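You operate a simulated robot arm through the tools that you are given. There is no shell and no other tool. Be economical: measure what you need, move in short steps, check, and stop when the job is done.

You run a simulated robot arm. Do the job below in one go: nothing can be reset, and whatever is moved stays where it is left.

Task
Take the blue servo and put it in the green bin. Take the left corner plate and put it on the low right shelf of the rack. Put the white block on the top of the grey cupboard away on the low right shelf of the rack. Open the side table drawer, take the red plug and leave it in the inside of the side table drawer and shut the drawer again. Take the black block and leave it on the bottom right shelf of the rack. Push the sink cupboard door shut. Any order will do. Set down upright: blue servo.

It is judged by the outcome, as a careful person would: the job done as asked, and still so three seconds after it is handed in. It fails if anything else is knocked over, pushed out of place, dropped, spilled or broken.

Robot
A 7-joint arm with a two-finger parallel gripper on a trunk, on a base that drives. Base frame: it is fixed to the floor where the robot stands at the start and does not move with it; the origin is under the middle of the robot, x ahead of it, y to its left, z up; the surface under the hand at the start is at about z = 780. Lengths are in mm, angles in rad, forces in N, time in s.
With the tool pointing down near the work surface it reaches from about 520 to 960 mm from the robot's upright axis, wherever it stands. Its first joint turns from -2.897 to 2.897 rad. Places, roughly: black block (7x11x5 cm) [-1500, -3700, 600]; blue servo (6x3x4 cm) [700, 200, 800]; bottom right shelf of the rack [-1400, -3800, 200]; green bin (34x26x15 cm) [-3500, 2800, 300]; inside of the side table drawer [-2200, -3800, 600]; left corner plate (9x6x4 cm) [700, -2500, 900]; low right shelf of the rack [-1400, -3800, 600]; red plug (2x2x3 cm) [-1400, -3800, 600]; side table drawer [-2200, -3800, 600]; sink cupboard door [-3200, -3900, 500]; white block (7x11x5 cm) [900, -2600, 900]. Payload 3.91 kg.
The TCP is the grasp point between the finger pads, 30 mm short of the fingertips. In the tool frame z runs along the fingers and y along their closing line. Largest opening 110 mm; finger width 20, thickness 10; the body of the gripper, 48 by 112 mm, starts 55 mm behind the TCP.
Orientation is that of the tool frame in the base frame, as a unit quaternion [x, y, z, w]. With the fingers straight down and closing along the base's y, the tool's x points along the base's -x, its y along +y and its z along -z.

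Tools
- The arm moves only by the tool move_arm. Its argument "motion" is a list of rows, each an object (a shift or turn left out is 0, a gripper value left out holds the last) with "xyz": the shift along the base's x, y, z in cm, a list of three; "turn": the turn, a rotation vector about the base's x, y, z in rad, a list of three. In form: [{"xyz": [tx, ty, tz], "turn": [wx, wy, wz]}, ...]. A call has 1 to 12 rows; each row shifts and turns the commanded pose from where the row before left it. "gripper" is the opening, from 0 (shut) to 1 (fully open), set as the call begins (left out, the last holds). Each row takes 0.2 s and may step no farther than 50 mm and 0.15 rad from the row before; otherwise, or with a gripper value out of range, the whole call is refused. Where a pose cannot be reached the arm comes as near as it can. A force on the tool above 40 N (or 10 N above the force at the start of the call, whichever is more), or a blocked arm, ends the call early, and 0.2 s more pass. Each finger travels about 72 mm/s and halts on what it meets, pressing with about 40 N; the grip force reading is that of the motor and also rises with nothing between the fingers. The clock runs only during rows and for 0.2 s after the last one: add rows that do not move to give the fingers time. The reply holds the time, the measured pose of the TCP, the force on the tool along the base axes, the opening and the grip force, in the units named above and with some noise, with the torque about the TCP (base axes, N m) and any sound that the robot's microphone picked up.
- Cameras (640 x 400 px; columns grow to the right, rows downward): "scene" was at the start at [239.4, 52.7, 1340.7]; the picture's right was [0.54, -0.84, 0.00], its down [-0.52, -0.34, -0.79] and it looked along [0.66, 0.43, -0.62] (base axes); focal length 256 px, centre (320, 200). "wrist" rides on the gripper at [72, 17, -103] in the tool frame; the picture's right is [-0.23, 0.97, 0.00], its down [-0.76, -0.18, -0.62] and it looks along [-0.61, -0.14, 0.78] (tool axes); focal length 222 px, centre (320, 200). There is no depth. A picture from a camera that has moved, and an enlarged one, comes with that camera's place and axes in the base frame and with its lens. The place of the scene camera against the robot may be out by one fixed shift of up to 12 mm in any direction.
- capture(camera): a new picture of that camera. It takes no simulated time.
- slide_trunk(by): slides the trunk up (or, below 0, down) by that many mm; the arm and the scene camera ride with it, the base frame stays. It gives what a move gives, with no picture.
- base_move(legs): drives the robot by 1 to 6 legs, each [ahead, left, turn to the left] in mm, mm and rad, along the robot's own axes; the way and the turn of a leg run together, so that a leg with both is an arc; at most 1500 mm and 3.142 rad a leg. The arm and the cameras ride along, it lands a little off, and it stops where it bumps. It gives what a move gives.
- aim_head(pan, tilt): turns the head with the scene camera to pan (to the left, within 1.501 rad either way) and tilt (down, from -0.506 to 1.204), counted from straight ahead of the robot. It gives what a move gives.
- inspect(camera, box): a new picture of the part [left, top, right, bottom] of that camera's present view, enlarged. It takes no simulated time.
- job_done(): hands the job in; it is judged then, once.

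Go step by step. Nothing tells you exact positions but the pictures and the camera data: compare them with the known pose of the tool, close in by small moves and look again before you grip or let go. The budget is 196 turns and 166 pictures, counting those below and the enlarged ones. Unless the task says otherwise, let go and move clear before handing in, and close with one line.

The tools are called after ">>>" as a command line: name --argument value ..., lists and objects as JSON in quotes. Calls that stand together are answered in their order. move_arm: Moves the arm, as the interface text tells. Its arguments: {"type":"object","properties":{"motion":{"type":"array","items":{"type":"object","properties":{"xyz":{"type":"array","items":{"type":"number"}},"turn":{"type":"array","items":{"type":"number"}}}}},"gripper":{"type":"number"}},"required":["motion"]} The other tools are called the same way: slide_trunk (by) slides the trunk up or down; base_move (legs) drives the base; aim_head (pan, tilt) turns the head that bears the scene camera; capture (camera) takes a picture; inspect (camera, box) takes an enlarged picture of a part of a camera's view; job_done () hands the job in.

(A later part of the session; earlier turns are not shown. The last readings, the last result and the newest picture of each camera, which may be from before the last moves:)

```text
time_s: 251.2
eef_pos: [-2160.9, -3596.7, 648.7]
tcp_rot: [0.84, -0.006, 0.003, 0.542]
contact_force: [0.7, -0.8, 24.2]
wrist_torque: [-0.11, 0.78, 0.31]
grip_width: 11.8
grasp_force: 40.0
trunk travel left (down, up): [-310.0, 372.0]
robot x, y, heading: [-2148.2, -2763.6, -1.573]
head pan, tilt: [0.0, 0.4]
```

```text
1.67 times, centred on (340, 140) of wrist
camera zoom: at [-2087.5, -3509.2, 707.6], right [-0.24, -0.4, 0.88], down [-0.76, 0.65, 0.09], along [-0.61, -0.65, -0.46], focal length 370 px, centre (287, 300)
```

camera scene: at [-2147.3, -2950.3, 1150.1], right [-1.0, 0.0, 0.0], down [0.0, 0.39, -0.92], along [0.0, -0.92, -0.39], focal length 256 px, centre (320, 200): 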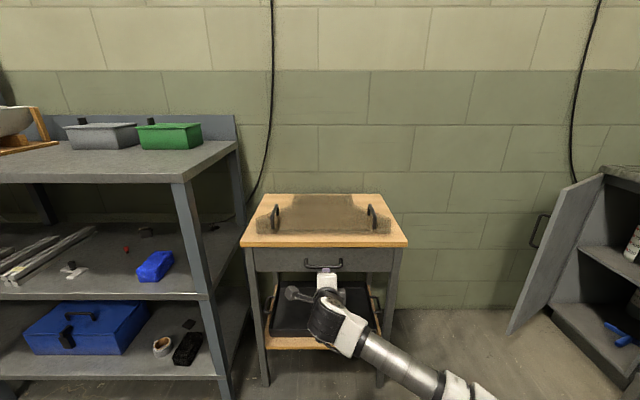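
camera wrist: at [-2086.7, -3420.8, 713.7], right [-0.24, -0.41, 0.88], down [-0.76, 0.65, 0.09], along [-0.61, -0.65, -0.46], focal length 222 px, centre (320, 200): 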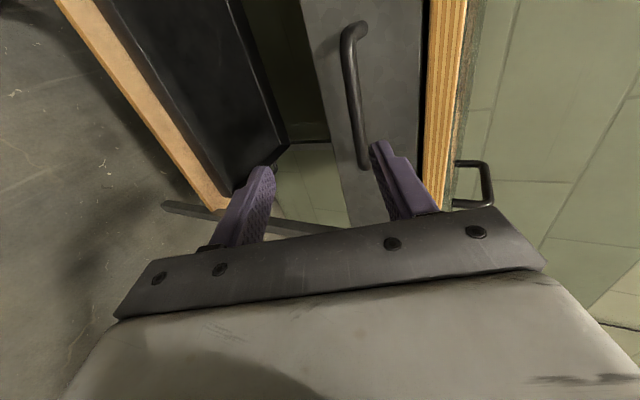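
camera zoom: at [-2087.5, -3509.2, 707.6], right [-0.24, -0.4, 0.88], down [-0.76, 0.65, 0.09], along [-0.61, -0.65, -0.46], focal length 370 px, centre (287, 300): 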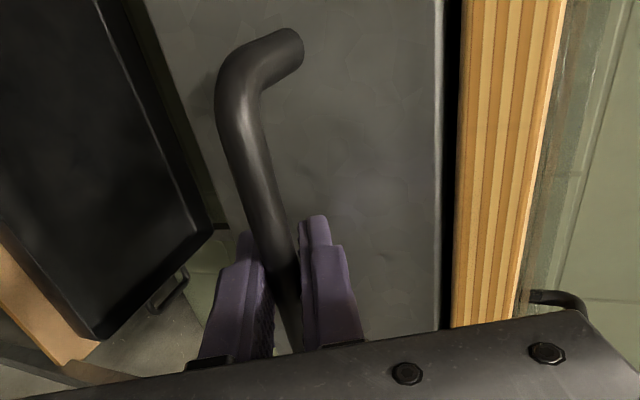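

Bar gripped (11.8 mm). Ease the vertical load and pull the drawer by driving back 220.

>>> move_arm --motion '[{"xyz": [0, 0, 0.2]}, {"xyz": [0, 0, 0]}]'

>>> base_move --legs '[[-220, 0, 0]]'

>>> capture --camera "scene"

```text
time_s: 251.8
eef_pos: [-2160.8, -3595.7, 649.3]
tcp_rot: [0.841, -0.007, 0.003, 0.541]
contact_force: [1.0, -0.1, 19.5]
wrist_torque: [-0.03, 0.73, 0.38]
grip_width: 11.8
grasp_force: 39.9
trunk travel left (down, up): [-310.0, 372.0]
robot x, y, heading: [-2148.4, -2757.7, -1.571]
head pan, tilt: [0.0, 0.4]
```

```text
time_s: 253.4
eef_pos: [-2160.4, -3378.5, 649.6]
tcp_rot: [0.841, -0.007, 0.003, 0.54]
contact_force: [-9.9, -0.1, 16.8]
wrist_torque: [-0.04, 0.81, 0.11]
grip_width: 11.7
grasp_force: 39.7
trunk travel left (down, up): [-310.0, 372.0]
robot x, y, heading: [-2145.2, -2543.7, -1.568]
head pan, tilt: [0.0, 0.4]
```

```text
67 pictures are left
camera scene: at [-2147.8, -2799.3, 1150.5], right [-1.0, 0.0, 0.0], down [0.0, 0.39, -0.92], along [0.0, -0.92, -0.39], focal length 256 px, centre (320, 200)
```

scene: 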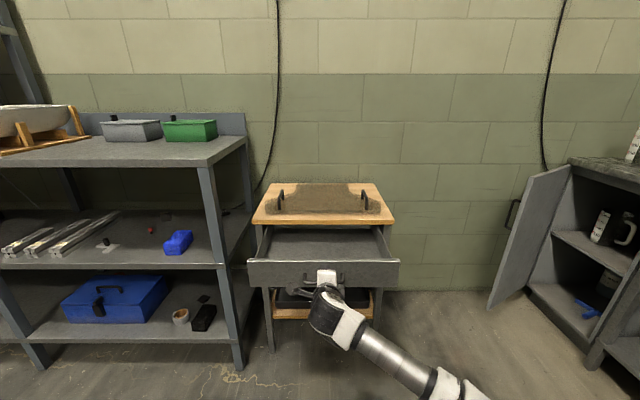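

The drawer is open ~217 mm. Release the handle, back off, and bring the tool back to pointing down.

>>> move_arm --motion '[{"xyz": [0, 0, 0]}, {"xyz": [0, 0, 0]}, {"xyz": [0, 0, 0]}, {"xyz": [0, 0, 0]}]' --gripper 0.5

>>> base_move --legs '[[-170, 0, 0]]'

>>> move_arm --motion '[{"turn": [0.142, 0, 0]}, {"turn": [0.142, 0, 0]}, {"turn": [0.142, 0, 0]}, {"turn": [0.142, 0, 0]}, {"turn": [0.142, 0, 0]}, {"turn": [0.142, 0, 0]}, {"turn": [0.142, 0, 0]}, {"turn": [0.142, 0, 0]}, {"xyz": [0, 0, 2]}, {"xyz": [0, 0, 0]}]'

>>> capture --camera "scene"

```text
time_s: 254.4
eef_pos: [-2159.5, -3379.4, 647.7]
tcp_rot: [0.842, -0.006, 0.002, 0.539]
contact_force: [0.7, -0.2, -0.6]
wrist_torque: [0.01, -0.01, 0.01]
grip_width: 54.8
grasp_force: 0.0
trunk travel left (down, up): [-310.0, 372.0]
robot x, y, heading: [-2144.0, -2543.8, -1.573]
head pan, tilt: [0.0, 0.4]
```

```text
time_s: 255.9
eef_pos: [-2163.4, -3212.0, 647.5]
tcp_rot: [0.842, -0.008, 0.002, 0.539]
contact_force: [-0.6, -0.5, 1.3]
wrist_torque: [0.02, -0.03, 0.02]
grip_width: 55.1
grasp_force: 0.0
trunk travel left (down, up): [-310.0, 372.0]
robot x, y, heading: [-2143.4, -2377.8, -1.576]
head pan, tilt: [0.0, 0.4]
```

```text
time_s: 258.1
eef_pos: [-2162.2, -3212.2, 669.0]
tcp_rot: [1.0, -0.007, -0.004, 0.002]
contact_force: [-0.6, -0.2, -0.2]
wrist_torque: [0.01, -0.01, 0.02]
grip_width: 55.3
grasp_force: 0.1
trunk travel left (down, up): [-310.0, 372.0]
robot x, y, heading: [-2144.1, -2379.0, -1.57]
head pan, tilt: [0.0, 0.4]
```

```text
66 pictures are left
camera scene: at [-2148.2, -2633.1, 1150.1], right [-1.0, 0.0, 0.0], down [0.0, 0.39, -0.92], along [0.0, -0.92, -0.39], focal length 256 px, centre (320, 200)
```

scene: 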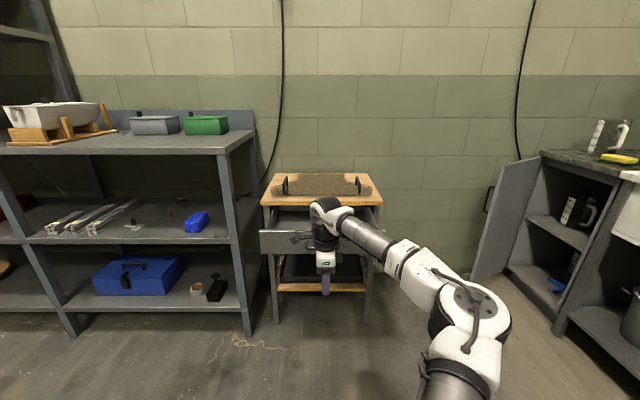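

Drawer stays open. Now to the plug: shift left 760, extend, and enter the low shelf above the free strip.

>>> base_move --legs '[[0, 762, 0]]'

>>> move_arm --motion '[{"xyz": [0, -4, 0], "turn": [-0.004, 0, 0]}, {"xyz": [0, -3.5, 0]}, {"xyz": [0, 0, 0]}]'

>>> base_move --legs '[[330, 0, 0]]'

>>> capture --camera "wrist"

>>> capture --camera "scene"

```text
time_s: 264.6
eef_pos: [-1381.9, -3214.6, 668.9]
tcp_rot: [1.0, -0.008, -0.003, 0.002]
contact_force: [-0.1, -0.2, 1.1]
wrist_torque: [-0.03, -0.02, 0.03]
grip_width: 55.0
grasp_force: 0.1
trunk travel left (down, up): [-310.0, 372.0]
robot x, y, heading: [-1361.1, -2379.6, -1.574]
head pan, tilt: [0.0, 0.4]
```

```text
time_s: 265.4
eef_pos: [-1379.8, -3290.9, 667.6]
tcp_rot: [1.0, -0.006, -0.003, 0.004]
contact_force: [0.5, -0.1, 0.4]
wrist_torque: [0.01, 0.03, -0.01]
grip_width: 54.7
grasp_force: 0.1
trunk travel left (down, up): [-310.0, 372.0]
robot x, y, heading: [-1360.6, -2378.2, -1.573]
head pan, tilt: [0.0, 0.4]
```

```text
time_s: 267.6
eef_pos: [-1368.4, -3624.6, 667.4]
tcp_rot: [1.0, -0.001, -0.003, 0.005]
contact_force: [-0.6, -0.1, 0.1]
wrist_torque: [0.0, 0.02, 0.03]
grip_width: 55.0
grasp_force: 0.1
trunk travel left (down, up): [-310.0, 372.0]
robot x, y, heading: [-1361.8, -2715.2, -1.561]
head pan, tilt: [0.0, 0.4]
```

```text
65 pictures are left
camera wrist: at [-1294.5, -3640.8, 770.7], right [-0.23, -0.97, 0.01], down [-0.76, 0.18, 0.63], along [-0.61, 0.14, -0.78], focal length 222 px, centre (320, 200)
```

wrist: 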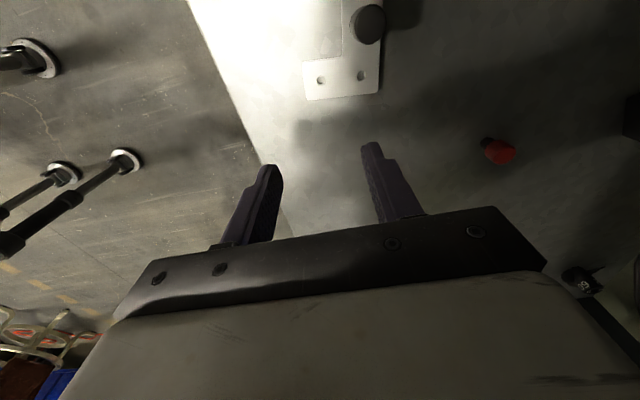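

```text
64 pictures are left
camera scene: at [-1361.6, -2969.1, 1150.1], right [-1.0, -0.01, 0.0], down [0.0, 0.39, -0.92], along [0.01, -0.92, -0.39], focal length 256 px, centre (320, 200)
```

scene: 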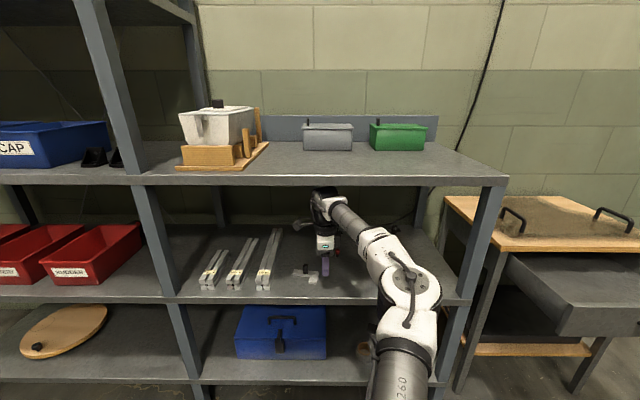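

>>> base_move --legs '[[136, -38, 0]]'

>>> capture --camera "wrist"

>>> inspect --camera "scene" --box '[250, 180, 430, 310]'

```text
time_s: 268.9
eef_pos: [-1398.9, -3757.8, 667.8]
tcp_rot: [1.0, 0.0, -0.004, 0.004]
contact_force: [0.4, 0.4, -0.3]
wrist_torque: [-0.01, 0.0, 0.0]
grip_width: 54.9
grasp_force: 0.2
trunk travel left (down, up): [-310.0, 372.0]
robot x, y, heading: [-1396.8, -2845.0, -1.553]
head pan, tilt: [0.0, 0.4]
```

```text
63 pictures are left
camera wrist: at [-1326.3, -3773.8, 770.7], right [-0.23, -0.97, 0.01], down [-0.76, 0.18, 0.63], along [-0.61, 0.13, -0.78], focal length 222 px, centre (320, 200)
```

wrist: 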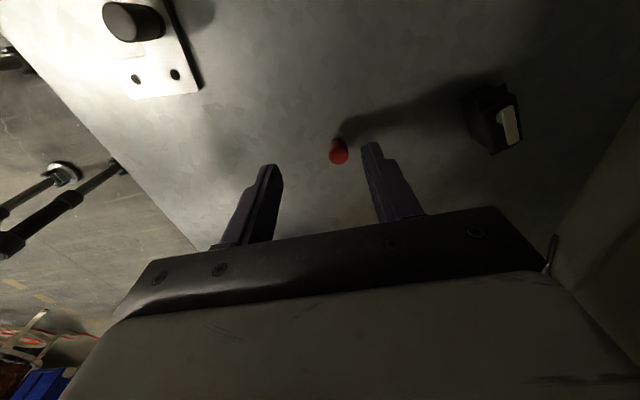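

```text
3.08 times, centred on (340, 245) of scene
camera zoom: at [-1396.5, -3102.4, 1150.0], right [-1.0, -0.02, 0.0], down [-0.01, 0.39, -0.92], along [0.01, -0.92, -0.39], focal length 788 px, centre (258, 62)
```

zoom: 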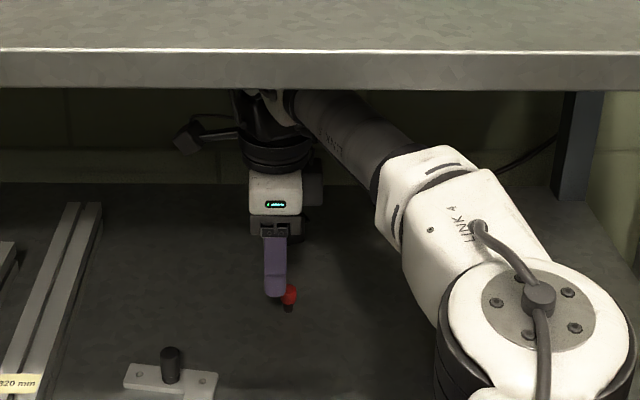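

Plug at (-1402, -3773). Align and descend over it.

>>> move_arm --motion '[{"xyz": [-0.3, -1.5, 0], "turn": [-0.008, 0.008, 0]}, {"xyz": [0, 0, -1.5]}, {"xyz": [0, 0, -1.5]}, {"xyz": [0, 0, -1.1]}, {"xyz": [0, 0, 0]}]'

>>> inspect --camera "wrist" --box '[220, 80, 440, 250]'

```text
time_s: 270.1
eef_pos: [-1403.7, -3772.7, 625.8]
tcp_rot: [1.0, 0.001, -0.007, 0.008]
contact_force: [-0.3, 0.8, 0.4]
wrist_torque: [-0.02, -0.01, 0.04]
grip_width: 55.1
grasp_force: 0.0
trunk travel left (down, up): [-310.0, 372.0]
robot x, y, heading: [-1396.0, -2843.1, -1.555]
head pan, tilt: [0.0, 0.4]
```

```text
2.35 times, centred on (330, 165) of wrist
camera zoom: at [-1328.4, -3787.9, 729.0], right [-0.23, -0.97, 0.02], down [-0.75, 0.19, 0.63], along [-0.62, 0.13, -0.78], focal length 523 px, centre (296, 282)
```

zoom: 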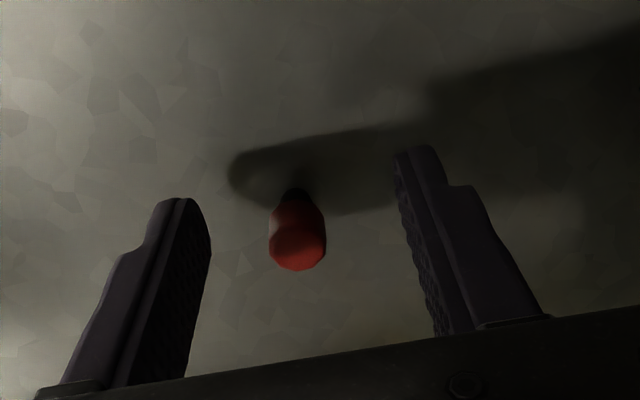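

>>> move_arm --motion '[{"xyz": [0, 0, 0]}, {"xyz": [0, 0, 0]}, {"xyz": [0, 0, 0]}, {"xyz": [0, 0, 0]}, {"xyz": [0, 0, 0]}]' --gripper 0

>>> move_arm --motion '[{"xyz": [0, 0, 1.5]}, {"xyz": [0, 0, 2.5]}, {"xyz": [0, 0, 0]}]'

>>> inspect --camera "wrist" --box '[220, 80, 440, 250]'

```text
time_s: 271.3
eef_pos: [-1403.2, -3773.8, 626.8]
tcp_rot: [1.0, 0.002, -0.007, 0.008]
contact_force: [1.3, -0.3, 1.2]
wrist_torque: [-0.04, 0.01, 0.01]
grip_width: 0.2
grasp_force: 37.8
trunk travel left (down, up): [-310.0, 372.0]
robot x, y, heading: [-1397.7, -2844.8, -1.558]
head pan, tilt: [0.0, 0.4]
```

```text
time_s: 272.1
eef_pos: [-1402.7, -3773.4, 667.2]
tcp_rot: [1.0, 0.001, -0.007, 0.008]
contact_force: [0.1, -0.2, -0.3]
wrist_torque: [0.0, 0.0, -0.01]
grip_width: 0.0
grasp_force: 37.2
trunk travel left (down, up): [-310.0, 372.0]
robot x, y, heading: [-1397.2, -2845.7, -1.552]
head pan, tilt: [0.0, 0.4]
```

```text
2.35 times, centred on (330, 165) of wrist
camera zoom: at [-1328.7, -3787.6, 769.4], right [-0.22, -0.97, 0.02], down [-0.75, 0.19, 0.63], along [-0.62, 0.13, -0.78], focal length 523 px, centre (296, 282)
```

zoom: 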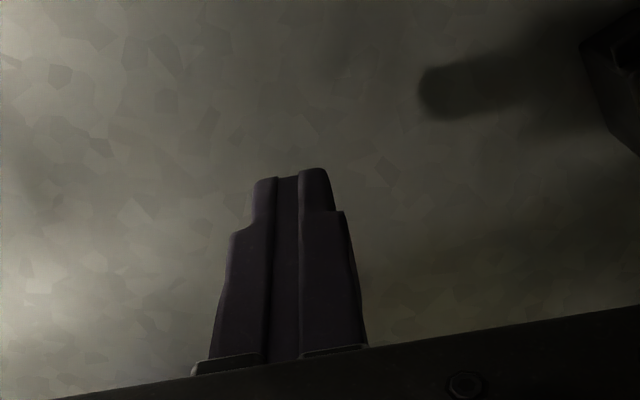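

The fingers closed on nothing. Open and look where the plug went.

>>> move_arm --motion '[{"xyz": [0, 0, 0]}, {"xyz": [0, 0, 0]}, {"xyz": [0, 0, 0]}]' --gripper 0.5

>>> capture --camera "wrist"

>>> inspect --camera "scene" --box '[250, 180, 430, 310]'

```text
time_s: 272.9
eef_pos: [-1404.0, -3773.2, 666.1]
tcp_rot: [1.0, 0.001, -0.008, 0.008]
contact_force: [0.7, 0.2, -0.7]
wrist_torque: [0.03, 0.0, -0.01]
grip_width: 54.9
grasp_force: 0.0
trunk travel left (down, up): [-310.0, 372.0]
robot x, y, heading: [-1394.4, -2848.1, -1.556]
head pan, tilt: [0.0, 0.4]
```

```text
59 pictures are left
camera wrist: at [-1328.8, -3787.6, 769.1], right [-0.23, -0.97, 0.02], down [-0.75, 0.19, 0.63], along [-0.62, 0.13, -0.78], focal length 222 px, centre (320, 200)
```

wrist: 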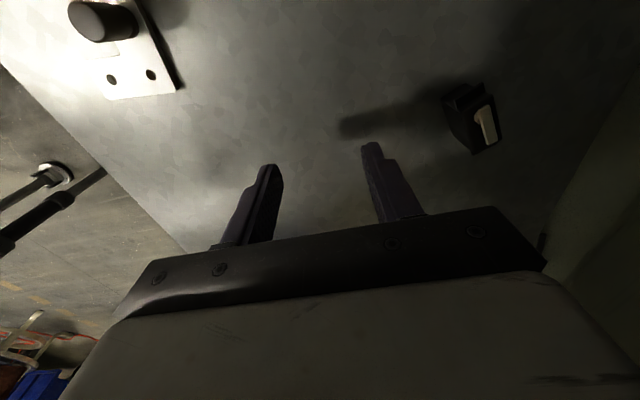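

```text
3.08 times, centred on (340, 245) of scene
camera zoom: at [-1396.5, -3102.4, 1150.1], right [-1.0, -0.02, 0.0], down [-0.01, 0.39, -0.92], along [0.01, -0.92, -0.39], focal length 788 px, centre (258, 62)
```

zoom: 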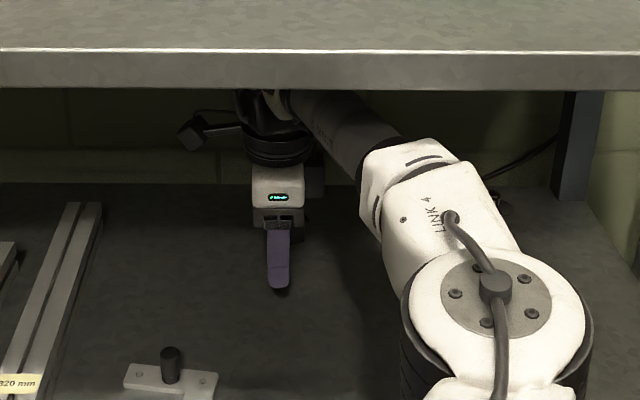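

The plug was squeezed away, probably toward -x. I back out and look.

>>> base_move --legs '[[-420, 0, 0]]'

>>> capture --camera "scene"

```text
time_s: 275.5
eef_pos: [-1407.0, -3353.7, 667.3]
tcp_rot: [1.0, 0.002, -0.007, 0.008]
contact_force: [0.1, 0.8, -0.5]
wrist_torque: [-0.01, 0.0, -0.03]
grip_width: 54.9
grasp_force: 0.1
trunk travel left (down, up): [-310.0, 372.0]
robot x, y, heading: [-1407.1, -2429.0, -1.552]
head pan, tilt: [0.0, 0.4]
```

```text
57 pictures are left
camera scene: at [-1402.7, -2682.6, 1150.1], right [-1.0, -0.02, 0.0], down [-0.01, 0.39, -0.92], along [0.02, -0.92, -0.39], focal length 256 px, centre (320, 200)
```

scene: 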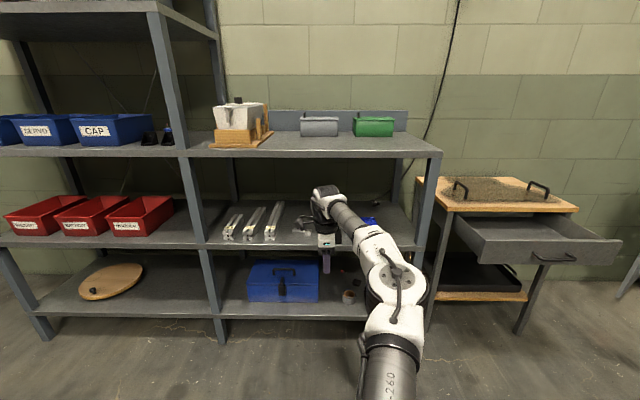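

>>> base_move --legs '[[-100, -450, 0]]'

>>> aim_head --pan 0.35 --tilt 0.45

>>> inspect --camera "scene" --box '[180, 100, 440, 300]'

```text
time_s: 279.5
eef_pos: [-1852.5, -3263.4, 667.5]
tcp_rot: [1.0, 0.007, -0.007, 0.008]
contact_force: [-0.3, 0.1, -1.1]
wrist_torque: [0.02, 0.03, -0.03]
grip_width: 54.8
grasp_force: 0.0
trunk travel left (down, up): [-310.0, 372.0]
robot x, y, heading: [-1859.7, -2334.6, -1.536]
head pan, tilt: [0.0, 0.4]
```

```text
time_s: 280.4
eef_pos: [-1852.1, -3261.7, 667.3]
tcp_rot: [1.0, 0.008, -0.007, 0.007]
contact_force: [0.1, -1.2, 0.2]
wrist_torque: [-0.05, 0.0, -0.01]
grip_width: 54.9
grasp_force: 0.1
trunk travel left (down, up): [-310.0, 372.0]
robot x, y, heading: [-1860.9, -2335.9, -1.539]
head pan, tilt: [0.351, 0.45]
```

```text
2.00 times, centred on (310, 200) of scene
camera zoom: at [-1823.7, -2585.3, 1145.4], right [-0.93, -0.37, 0.0], down [-0.16, 0.4, -0.9], along [0.33, -0.84, -0.44], focal length 512 px, centre (340, 200)
```

zoom: 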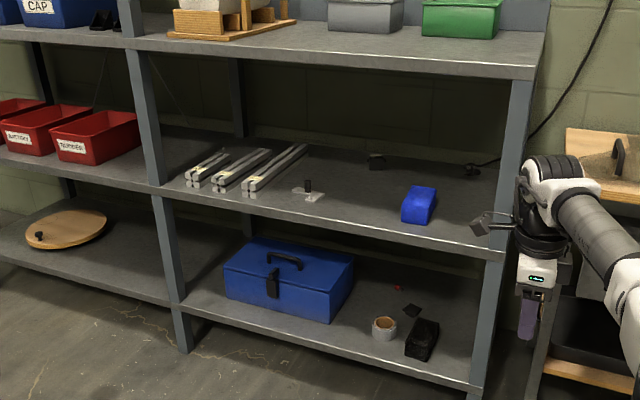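

The plug seems to have ended up on the bottom shelf (small red spot). Zoom to confirm.

>>> inspect --camera "scene" --box '[310, 215, 390, 285]'

```text
5.71 times, centred on (350, 250) of scene
camera zoom: at [-1823.7, -2585.3, 1145.4], right [-0.93, -0.37, 0.0], down [-0.16, 0.4, -0.9], along [0.33, -0.84, -0.44], focal length 1464 px, centre (149, -86)
```

zoom: 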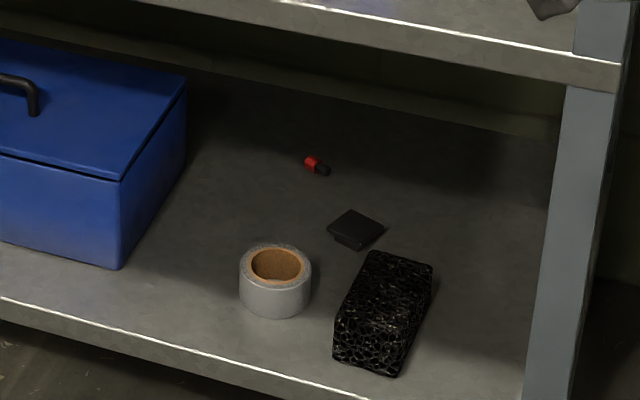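

The plug lies on its side on the bottom shelf at about (-1506, -3850). I'll fetch it with the hand tilted forward, entering above the tape roll. First yaw the hand to neutral, then tilt 60° and lower the trunk.

>>> move_arm --motion '[{"xyz": [0, 0.5, 0], "turn": [0, 0, 0.14]}, {"xyz": [0, 0.5, 0], "turn": [0, 0, 0.14]}, {"xyz": [0, 0.5, 0], "turn": [0, 0, 0.14]}, {"xyz": [0, 0.5, 0], "turn": [0, 0, 0.14]}, {"xyz": [0, 0.5, 0], "turn": [0, 0, 0.14]}, {"xyz": [0, 0.5, 0], "turn": [0, 0, 0.14]}, {"xyz": [0, 0.5, 0], "turn": [0, 0, 0.14]}, {"xyz": [0, 0.5, 0], "turn": [0, 0, 0.14]}, {"xyz": [0, 0.5, 0], "turn": [0, 0, 0.14]}, {"xyz": [0, 0.5, 0], "turn": [0, 0, 0.14]}, {"turn": [0, 0, 0.14]}, {"turn": [0.0, 0, 0.03]}]'

>>> move_arm --motion '[{"turn": [-0.13, 0, 0]}, {"turn": [-0.13, 0, 0]}, {"turn": [-0.13, 0, 0]}, {"turn": [-0.13, 0, 0]}, {"turn": [-0.13, 0, 0]}, {"turn": [-0.13, 0, 0]}, {"turn": [-0.13, 0, 0]}, {"turn": [-0.12, 0, 0]}, {"xyz": [0, 0, 0]}]'

>>> slide_trunk --by -225

>>> capture --camera "scene"

```text
time_s: 283.0
eef_pos: [-1852.1, -3212.2, 667.3]
tcp_rot: [0.701, 0.713, 0.0, 0.011]
contact_force: [-0.3, -0.1, 0.8]
wrist_torque: [0.0, 0.01, 0.01]
grip_width: 55.2
grasp_force: 0.1
trunk travel left (down, up): [-310.0, 372.0]
robot x, y, heading: [-1861.3, -2335.0, -1.538]
head pan, tilt: [0.351, 0.45]
```

```text
time_s: 285.0
eef_pos: [-1851.8, -3212.2, 667.4]
tcp_rot: [0.605, 0.619, -0.351, 0.356]
contact_force: [-0.2, 0.5, -0.9]
wrist_torque: [0.0, -0.01, 0.02]
grip_width: 55.0
grasp_force: 0.1
trunk travel left (down, up): [-310.0, 372.0]
robot x, y, heading: [-1857.6, -2336.7, -1.542]
head pan, tilt: [0.351, 0.45]
```

```text
time_s: 287.3
eef_pos: [-1853.6, -3213.2, 442.4]
tcp_rot: [0.606, 0.62, -0.35, 0.355]
contact_force: [-0.1, 0.4, 0.1]
wrist_torque: [0.03, 0.0, -0.02]
grip_width: 55.3
grasp_force: 0.0
trunk travel left (down, up): [-85.0, 597.0]
robot x, y, heading: [-1856.8, -2337.3, -1.544]
head pan, tilt: [0.351, 0.45]
```

```text
54 pictures are left
camera scene: at [-1823.6, -2585.2, 920.5], right [-0.93, -0.37, 0.0], down [-0.16, 0.4, -0.9], along [0.33, -0.84, -0.44], focal length 256 px, centre (320, 200)
```

scene: 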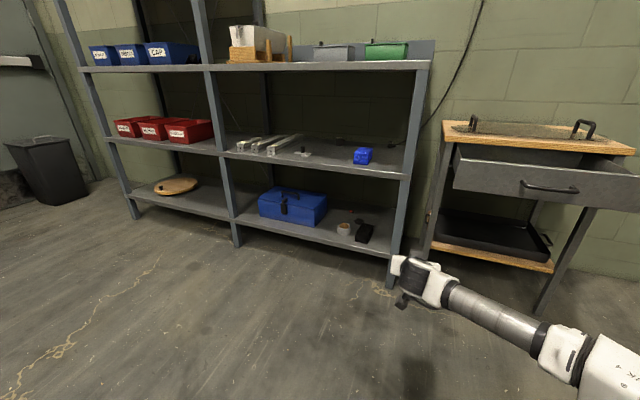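

>>> inspect --camera "scene" --box '[300, 180, 400, 250]'

```text
5.71 times, centred on (350, 215) of scene
camera zoom: at [-1823.6, -2585.2, 920.5], right [-0.93, -0.37, 0.0], down [-0.16, 0.4, -0.9], along [0.33, -0.84, -0.44], focal length 1464 px, centre (149, 114)
```

zoom: 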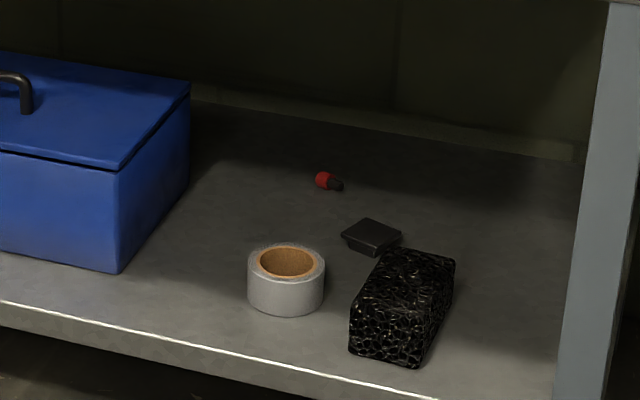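

Confirmed plug at ≈(-1510, -3850). Drive to the pre-entry pose, with the robot turned ~0.25 rad right.

>>> base_move --legs '[[150, 660, 0], [0, 0, -0.276]]'

>>> move_arm --motion '[{"xyz": [0, 0, -3]}, {"xyz": [0, 0, -4]}, {"xyz": [0, 0, -4]}, {"xyz": [0, 0, -3.2]}, {"xyz": [0, 0, 0]}]'

>>> aim_head --pan 0.0 --tilt 0.45

>>> capture --camera "scene"

>>> capture --camera "wrist"

```text
time_s: 293.9
eef_pos: [-1419.0, -3313.5, 442.0]
tcp_rot: [0.683, 0.533, -0.395, 0.305]
contact_force: [0.1, -0.3, -0.1]
wrist_torque: [0.01, 0.02, 0.02]
grip_width: 55.0
grasp_force: 0.1
trunk travel left (down, up): [-85.0, 597.0]
robot x, y, heading: [-1192.2, -2467.0, -1.809]
head pan, tilt: [0.351, 0.45]
```

```text
time_s: 295.1
eef_pos: [-1426.1, -3310.0, 323.0]
tcp_rot: [0.683, 0.534, -0.396, 0.304]
contact_force: [0.5, -1.5, -0.4]
wrist_torque: [0.0, -0.03, -0.02]
grip_width: 54.9
grasp_force: 0.1
out of reach, approached as far as the arm can: row 4
trunk travel left (down, up): [-85.0, 597.0]
robot x, y, heading: [-1194.6, -2462.0, -1.812]
head pan, tilt: [0.351, 0.45]
```

```text
time_s: 295.9
eef_pos: [-1426.6, -3310.4, 323.2]
tcp_rot: [0.683, 0.534, -0.395, 0.305]
contact_force: [0.2, 0.8, -0.2]
wrist_torque: [-0.01, -0.02, -0.02]
grip_width: 54.8
grasp_force: 0.0
trunk travel left (down, up): [-85.0, 597.0]
robot x, y, heading: [-1197.7, -2467.0, -1.812]
head pan, tilt: [0.0, 0.45]
```

```text
52 pictures are left
camera scene: at [-1257.2, -2712.8, 921.5], right [-0.97, 0.24, 0.0], down [0.1, 0.42, -0.9], along [-0.21, -0.88, -0.43], focal length 256 px, centre (320, 200)
```

scene: 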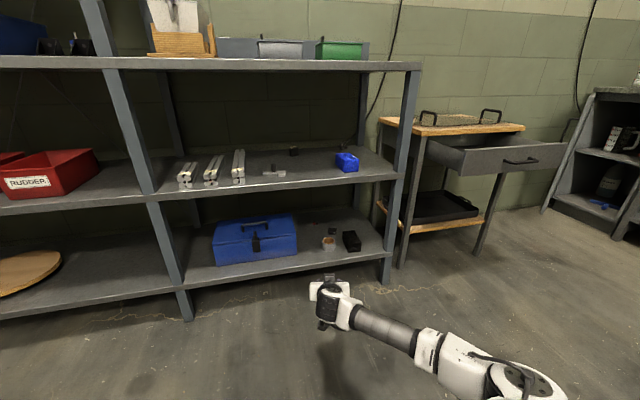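

```text
51 pictures are left
camera wrist: at [-1379.1, -3193.3, 312.6], right [0.92, -0.35, 0.19], down [-0.13, 0.19, 0.97], along [-0.38, -0.92, 0.13], focal length 222 px, centre (320, 200)
```

wrist: 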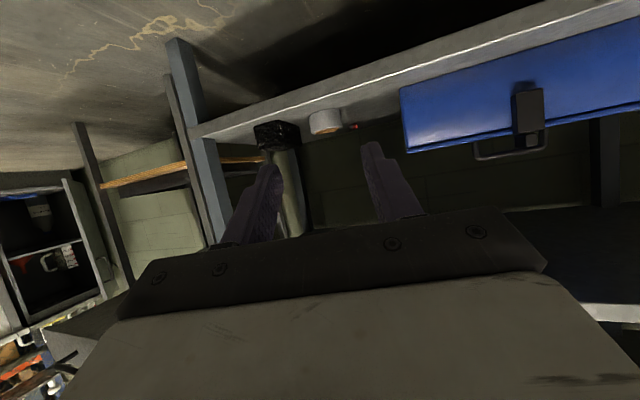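

The camera hangs below the hand at this tilt, so I reduce the tilt to about 0.5 rad, which also keeps the forearm under the shelf lip. Then set the entry height.

>>> move_arm --motion '[{"turn": [0.1326, -0.0364, 0]}, {"turn": [0.1326, -0.0364, 0]}, {"turn": [0.1326, -0.0364, 0]}, {"turn": [0.1326, -0.0364, 0]}, {"xyz": [0, 0, -2.5]}, {"xyz": [0, 0, -1.5]}, {"xyz": [0, 0, 0]}]' --gripper 0.4

>>> capture --camera "wrist"

```text
time_s: 297.5
eef_pos: [-1427.7, -3312.3, 282.0]
tcp_rot: [0.765, 0.595, -0.19, 0.153]
contact_force: [-0.2, 0.5, 0.4]
wrist_torque: [-0.02, -0.01, -0.01]
grip_width: 44.0
grasp_force: 0.0
trunk travel left (down, up): [-85.0, 597.0]
robot x, y, heading: [-1195.1, -2463.3, -1.813]
head pan, tilt: [0.0, 0.45]
```

```text
50 pictures are left
camera wrist: at [-1382.6, -3206.1, 338.7], right [0.89, -0.43, 0.12], down [-0.27, -0.32, 0.91], along [-0.36, -0.84, -0.4], focal length 222 px, centre (320, 200)
```

wrist: 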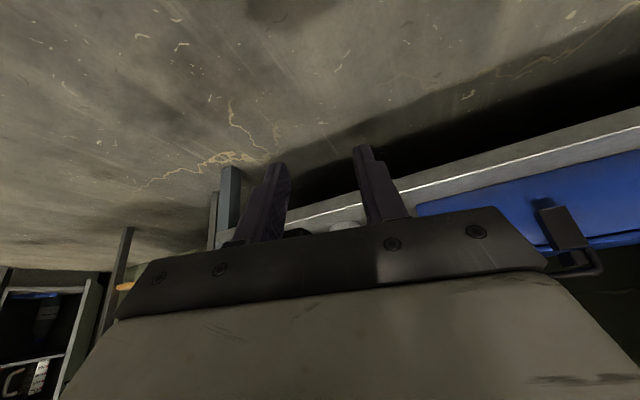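

Now align left 59 mm and go ahead in steps toward the gap between toolbox and tape.

>>> base_move --legs '[[0, 60, 0], [240, 0, 0]]'

>>> capture --camera "wrist"

>>> capture --camera "scene"

```text
time_s: 300.0
eef_pos: [-1428.9, -3559.6, 281.6]
tcp_rot: [0.767, 0.594, -0.192, 0.153]
contact_force: [0.1, -0.3, -0.6]
wrist_torque: [0.0, -0.01, 0.0]
grip_width: 44.0
grasp_force: 0.1
trunk travel left (down, up): [-85.0, 597.0]
robot x, y, heading: [-1193.0, -2716.1, -1.81]
head pan, tilt: [0.0, 0.45]
```

```text
49 pictures are left
camera wrist: at [-1383.6, -3454.5, 338.9], right [0.89, -0.44, 0.12], down [-0.27, -0.32, 0.91], along [-0.36, -0.84, -0.4], focal length 222 px, centre (320, 200)
```

wrist: 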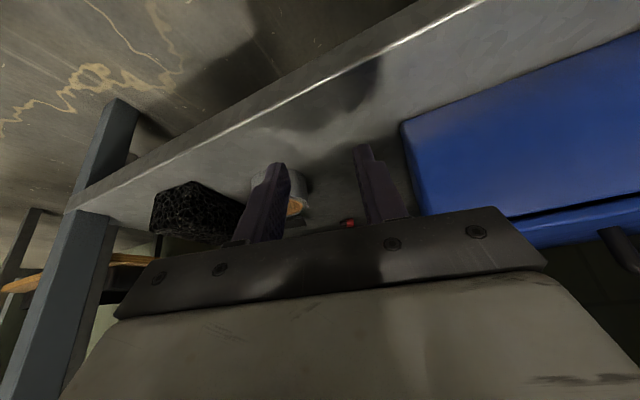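

```text
48 pictures are left
camera scene: at [-1257.2, -2962.8, 920.4], right [-0.97, 0.24, 0.0], down [0.1, 0.42, -0.9], along [-0.22, -0.87, -0.44], focal length 256 px, centre (320, 200)
```

scene: 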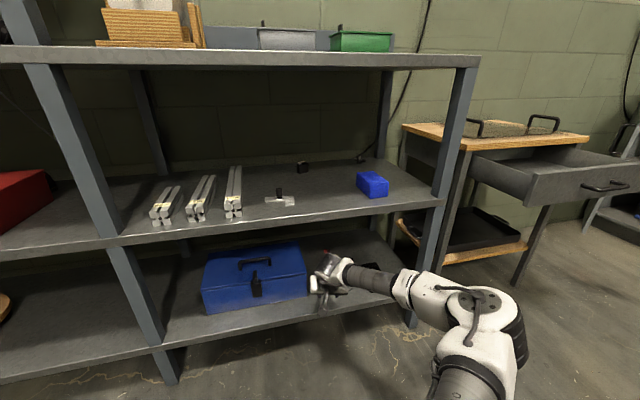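

The plug is visible between the fingers, path as planned. Advance 130.

>>> base_move --legs '[[130, 0, 0]]'

>>> capture --camera "wrist"

>>> capture --camera "scene"

```text
time_s: 301.3
eef_pos: [-1459.9, -3683.8, 282.9]
tcp_rot: [0.767, 0.593, -0.191, 0.153]
contact_force: [-0.5, 0.5, -0.2]
wrist_torque: [-0.01, 0.02, 0.04]
grip_width: 43.9
grasp_force: 0.1
trunk travel left (down, up): [-85.0, 597.0]
robot x, y, heading: [-1221.5, -2836.9, -1.812]
head pan, tilt: [0.0, 0.45]
```

```text
47 pictures are left
camera wrist: at [-1414.9, -3578.8, 339.0], right [0.89, -0.44, 0.12], down [-0.27, -0.32, 0.91], along [-0.36, -0.84, -0.4], focal length 222 px, centre (320, 200)
```

wrist: 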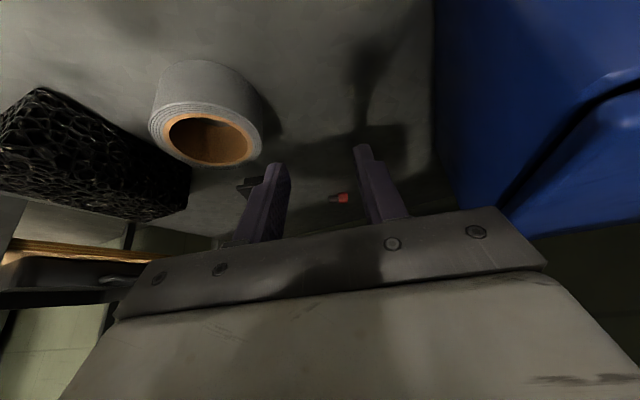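

```text
46 pictures are left
camera scene: at [-1288.2, -3087.1, 920.4], right [-0.97, 0.24, 0.0], down [0.1, 0.42, -0.9], along [-0.22, -0.87, -0.44], focal length 256 px, centre (320, 200)
```

scene: 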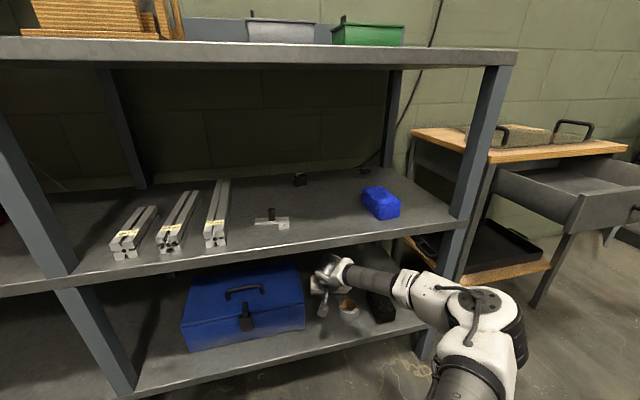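

The elbow would near the lip and post if I only drove, so I extend the arm ~10 cm instead and then look.

>>> move_arm --motion '[{"xyz": [-0.6, -2.4, 0]}, {"xyz": [-0.6, -2.4, 0]}, {"xyz": [-0.6, -2.4, 0]}, {"xyz": [-0.6, -2.4, 0]}, {"xyz": [0, 0, 0]}]'

>>> capture --camera "wrist"

>>> capture --camera "scene"

```text
time_s: 302.5
eef_pos: [-1484.8, -3779.6, 282.7]
tcp_rot: [0.767, 0.593, -0.191, 0.152]
contact_force: [-0.1, -0.4, 0.0]
wrist_torque: [0.0, 0.0, 0.0]
grip_width: 44.1
grasp_force: 0.0
trunk travel left (down, up): [-85.0, 597.0]
robot x, y, heading: [-1225.9, -2839.3, -1.818]
head pan, tilt: [0.0, 0.45]
```

```text
45 pictures are left
camera wrist: at [-1440.6, -3673.6, 338.4], right [0.89, -0.44, 0.12], down [-0.27, -0.32, 0.91], along [-0.36, -0.84, -0.4], focal length 222 px, centre (320, 200)
```

wrist: 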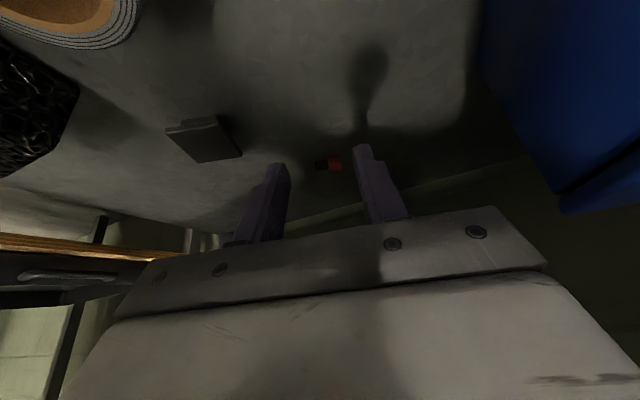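

```text
44 pictures are left
camera scene: at [-1288.2, -3087.1, 920.4], right [-0.97, 0.24, 0.0], down [0.1, 0.42, -0.9], along [-0.22, -0.87, -0.44], focal length 256 px, centre (320, 200)
```

scene: 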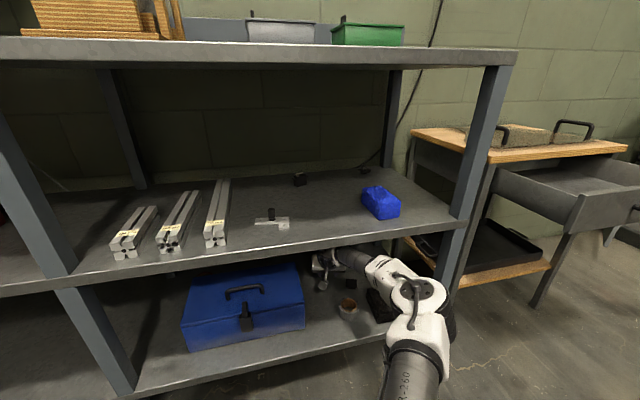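

Plug now measured at (-1500, -3843). Drive 40 more, then final approach with the arm.

>>> base_move --legs '[[42, 0, 0]]'

>>> move_arm --motion '[{"xyz": [-0.2, -0.6, -1]}, {"xyz": [0, -0.6, -1]}, {"xyz": [0, 0, -1]}, {"xyz": [0, 0, 0]}]'

>>> inspect --camera "wrist" --box '[200, 80, 460, 260]'

```text
time_s: 303.4
eef_pos: [-1496.5, -3818.8, 279.7]
tcp_rot: [0.767, 0.594, -0.19, 0.152]
contact_force: [1.0, -0.2, -0.3]
wrist_torque: [-0.01, 0.0, 0.02]
grip_width: 43.9
grasp_force: 0.1
trunk travel left (down, up): [-85.0, 597.0]
robot x, y, heading: [-1232.8, -2879.6, -1.811]
head pan, tilt: [0.0, 0.45]
```

```text
time_s: 304.4
eef_pos: [-1497.7, -3829.0, 251.5]
tcp_rot: [0.767, 0.593, -0.191, 0.152]
contact_force: [0.5, -0.5, -0.7]
wrist_torque: [0.04, 0.02, 0.03]
grip_width: 43.9
grasp_force: 0.0
trunk travel left (down, up): [-85.0, 597.0]
robot x, y, heading: [-1230.1, -2876.7, -1.813]
head pan, tilt: [0.0, 0.45]
```

```text
2.22 times, centred on (330, 170) of wrist
camera zoom: at [-1452.6, -3724.3, 308.1], right [0.89, -0.44, 0.12], down [-0.27, -0.32, 0.91], along [-0.36, -0.84, -0.4], focal length 494 px, centre (298, 267)
```

zoom: 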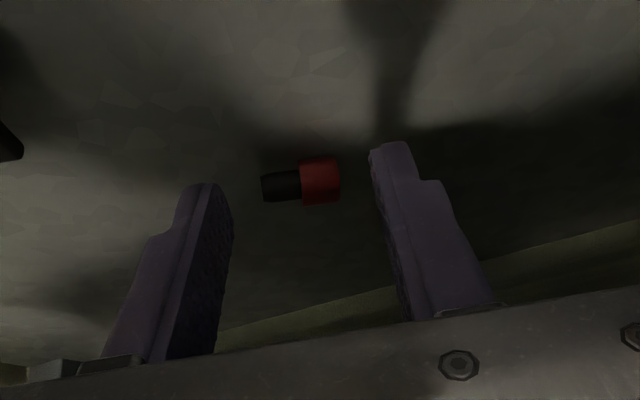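

The plug lies aligned with the closing direction. Final move so it sits ~8 mm above the tips, then close slowly.

>>> move_arm --motion '[{"xyz": [-0.15, -1.3, 0]}, {"xyz": [0, 0, -0.4]}, {"xyz": [0, 0, -0.3]}, {"xyz": [0, 0, 0]}]'

>>> inspect --camera "wrist" --box '[200, 80, 460, 260]'

```text
time_s: 305.4
eef_pos: [-1498.4, -3842.3, 243.0]
tcp_rot: [0.767, 0.594, -0.19, 0.153]
contact_force: [-0.7, 0.4, 0.4]
wrist_torque: [0.0, 0.0, 0.0]
grip_width: 44.0
grasp_force: 0.1
trunk travel left (down, up): [-85.0, 597.0]
robot x, y, heading: [-1229.9, -2876.7, -1.813]
head pan, tilt: [0.0, 0.45]
```

```text
2.22 times, centred on (330, 170) of wrist
camera zoom: at [-1453.6, -3738.0, 300.1], right [0.89, -0.44, 0.12], down [-0.27, -0.32, 0.91], along [-0.36, -0.84, -0.4], focal length 494 px, centre (298, 267)
```

zoom: 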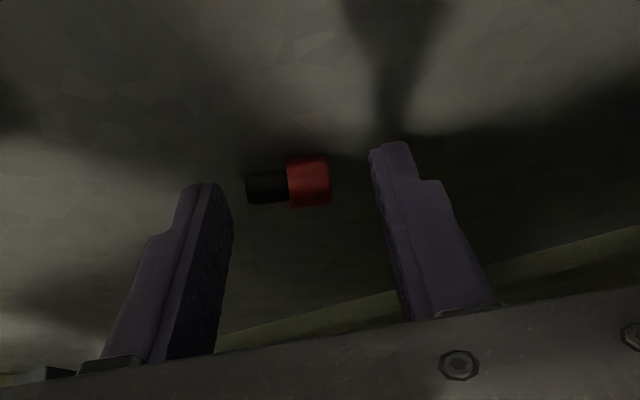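

>>> move_arm --motion '[{"xyz": [0, 0, 0]}, {"xyz": [0, 0, 0]}, {"xyz": [0, 0, 0]}]' --gripper 0.28

>>> move_arm --motion '[{"xyz": [0, 0, 0]}, {"xyz": [0, 0, 0]}, {"xyz": [0, 0, 0]}]' --gripper 0.22

>>> inspect --camera "wrist" --box '[200, 80, 460, 260]'

```text
time_s: 306.2
eef_pos: [-1499.3, -3842.6, 243.8]
tcp_rot: [0.768, 0.593, -0.191, 0.153]
contact_force: [0.3, -0.2, 0.5]
wrist_torque: [0.0, -0.01, 0.03]
grip_width: 30.8
grasp_force: 0.0
trunk travel left (down, up): [-85.0, 597.0]
robot x, y, heading: [-1232.1, -2879.4, -1.813]
head pan, tilt: [0.0, 0.45]
```

```text
time_s: 307.0
eef_pos: [-1499.4, -3842.8, 243.8]
tcp_rot: [0.767, 0.593, -0.19, 0.153]
contact_force: [0.2, 0.8, 0.0]
wrist_torque: [0.02, 0.02, -0.02]
grip_width: 24.1
grasp_force: 0.0
trunk travel left (down, up): [-85.0, 597.0]
robot x, y, heading: [-1232.2, -2876.3, -1.818]
head pan, tilt: [0.0, 0.45]
```

```text
2.22 times, centred on (330, 170) of wrist
camera zoom: at [-1453.7, -3738.0, 300.2], right [0.89, -0.44, 0.12], down [-0.27, -0.32, 0.91], along [-0.36, -0.84, -0.4], focal length 494 px, centre (298, 267)
```

zoom: 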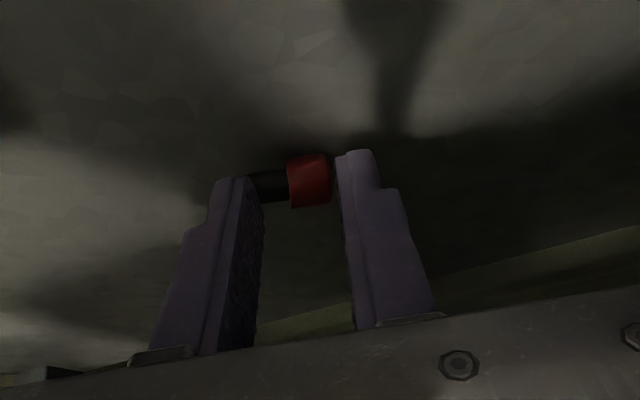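

The plug sits between the tips. Lower 2.5 mm for more bite, then close.

>>> move_arm --motion '[{"xyz": [0, -0.1, -0.25]}, {"xyz": [0, 0, 0]}]'

>>> move_arm --motion '[{"xyz": [0, 0, 0]}, {"xyz": [0, 0, 0]}]' --gripper 0.17

>>> inspect --camera "wrist" --box '[200, 80, 460, 260]'

```text
time_s: 307.6
eef_pos: [-1498.7, -3844.2, 241.8]
tcp_rot: [0.767, 0.593, -0.191, 0.153]
contact_force: [-0.1, 0.1, 0.2]
wrist_torque: [0.0, 0.0, -0.01]
grip_width: 24.4
grasp_force: 0.1
trunk travel left (down, up): [-85.0, 597.0]
robot x, y, heading: [-1234.4, -2880.6, -1.816]
head pan, tilt: [0.0, 0.45]
```

```text
time_s: 308.2
eef_pos: [-1497.9, -3844.9, 241.8]
tcp_rot: [0.767, 0.593, -0.19, 0.153]
contact_force: [0.0, -0.4, -0.4]
wrist_torque: [-0.01, -0.04, -0.02]
grip_width: 18.7
grasp_force: 0.0
trunk travel left (down, up): [-85.0, 597.0]
robot x, y, heading: [-1231.2, -2878.3, -1.816]
head pan, tilt: [0.0, 0.45]
```

```text
2.22 times, centred on (330, 170) of wrist
camera zoom: at [-1453.8, -3739.4, 298.1], right [0.89, -0.44, 0.12], down [-0.27, -0.32, 0.91], along [-0.36, -0.84, -0.4], focal length 494 px, centre (298, 267)
```

zoom: 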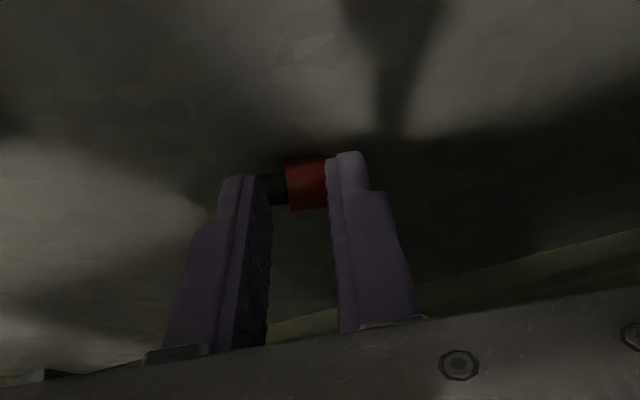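

The plug is still beyond the fingers (deeper/lower). Open, descend to touch the shelf, and move 10 mm forward.

>>> move_arm --motion '[{"xyz": [0, 0, 0]}, {"xyz": [0, 0, 0]}]' --gripper 0.36

>>> move_arm --motion '[{"xyz": [-0.1, -0.5, -0.3]}, {"xyz": [-0.1, -0.4, -0.3]}, {"xyz": [0, 0, 0]}]'

>>> inspect --camera "wrist" --box '[200, 80, 460, 260]'

```text
time_s: 308.8
eef_pos: [-1498.0, -3844.5, 241.5]
tcp_rot: [0.767, 0.593, -0.191, 0.152]
contact_force: [-0.2, -0.4, 0.0]
wrist_torque: [0.01, -0.02, 0.01]
grip_width: 39.7
grasp_force: 0.1
trunk travel left (down, up): [-85.0, 597.0]
robot x, y, heading: [-1232.6, -2878.7, -1.812]
head pan, tilt: [0.0, 0.45]
```

```text
time_s: 309.6
eef_pos: [-1499.8, -3854.4, 236.1]
tcp_rot: [0.767, 0.593, -0.19, 0.153]
contact_force: [0.4, -0.9, 0.0]
wrist_torque: [-0.01, -0.02, -0.03]
grip_width: 39.6
grasp_force: 0.1
trunk travel left (down, up): [-85.0, 597.0]
robot x, y, heading: [-1230.9, -2880.9, -1.813]
head pan, tilt: [0.0, 0.45]
```

```text
2.22 times, centred on (330, 170) of wrist
camera zoom: at [-1455.5, -3749.0, 292.4], right [0.89, -0.44, 0.12], down [-0.27, -0.32, 0.91], along [-0.36, -0.84, -0.4], focal length 494 px, centre (298, 267)
```

zoom: 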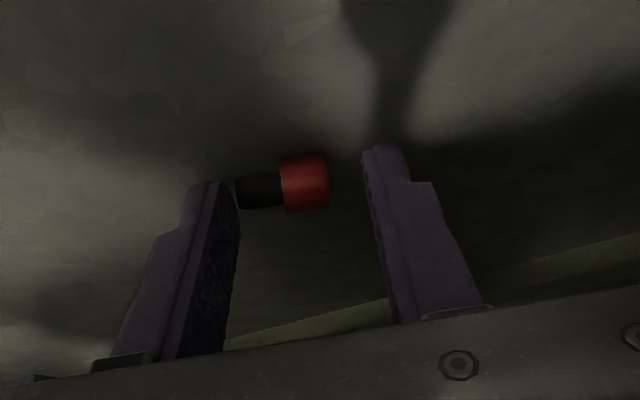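

Still no shelf contact; the shelf is a little lower than thought. Advance 8 mm along the tool axis, watching force.

>>> move_arm --motion '[{"xyz": [-0.05, -0.2, -0.35]}, {"xyz": [-0.05, -0.2, -0.35]}, {"xyz": [0, 0, 0]}]'

>>> inspect --camera "wrist" --box '[200, 80, 460, 260]'

```text
time_s: 310.4
eef_pos: [-1501.8, -3857.4, 229.6]
tcp_rot: [0.767, 0.593, -0.192, 0.153]
contact_force: [3.9, 12.7, 17.6]
wrist_torque: [0.42, 0.29, -0.3]
grip_width: 39.2
grasp_force: 0.1
trunk travel left (down, up): [-85.0, 597.0]
robot x, y, heading: [-1232.2, -2879.4, -1.815]
head pan, tilt: [0.0, 0.45]
```

```text
2.22 times, centred on (330, 170) of wrist
camera zoom: at [-1457.2, -3753.4, 287.4], right [0.89, -0.44, 0.12], down [-0.27, -0.32, 0.91], along [-0.36, -0.84, -0.4], focal length 494 px, centre (298, 267)
```

zoom: 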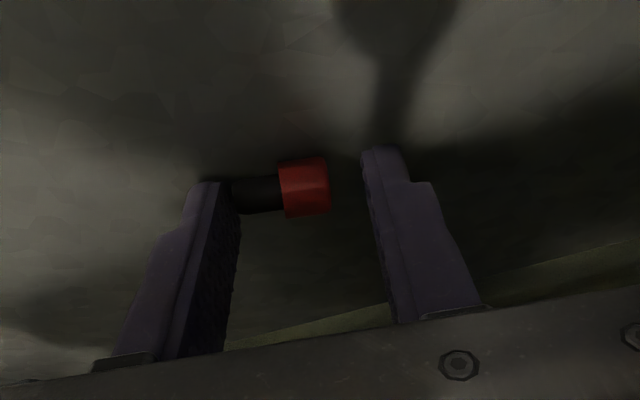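

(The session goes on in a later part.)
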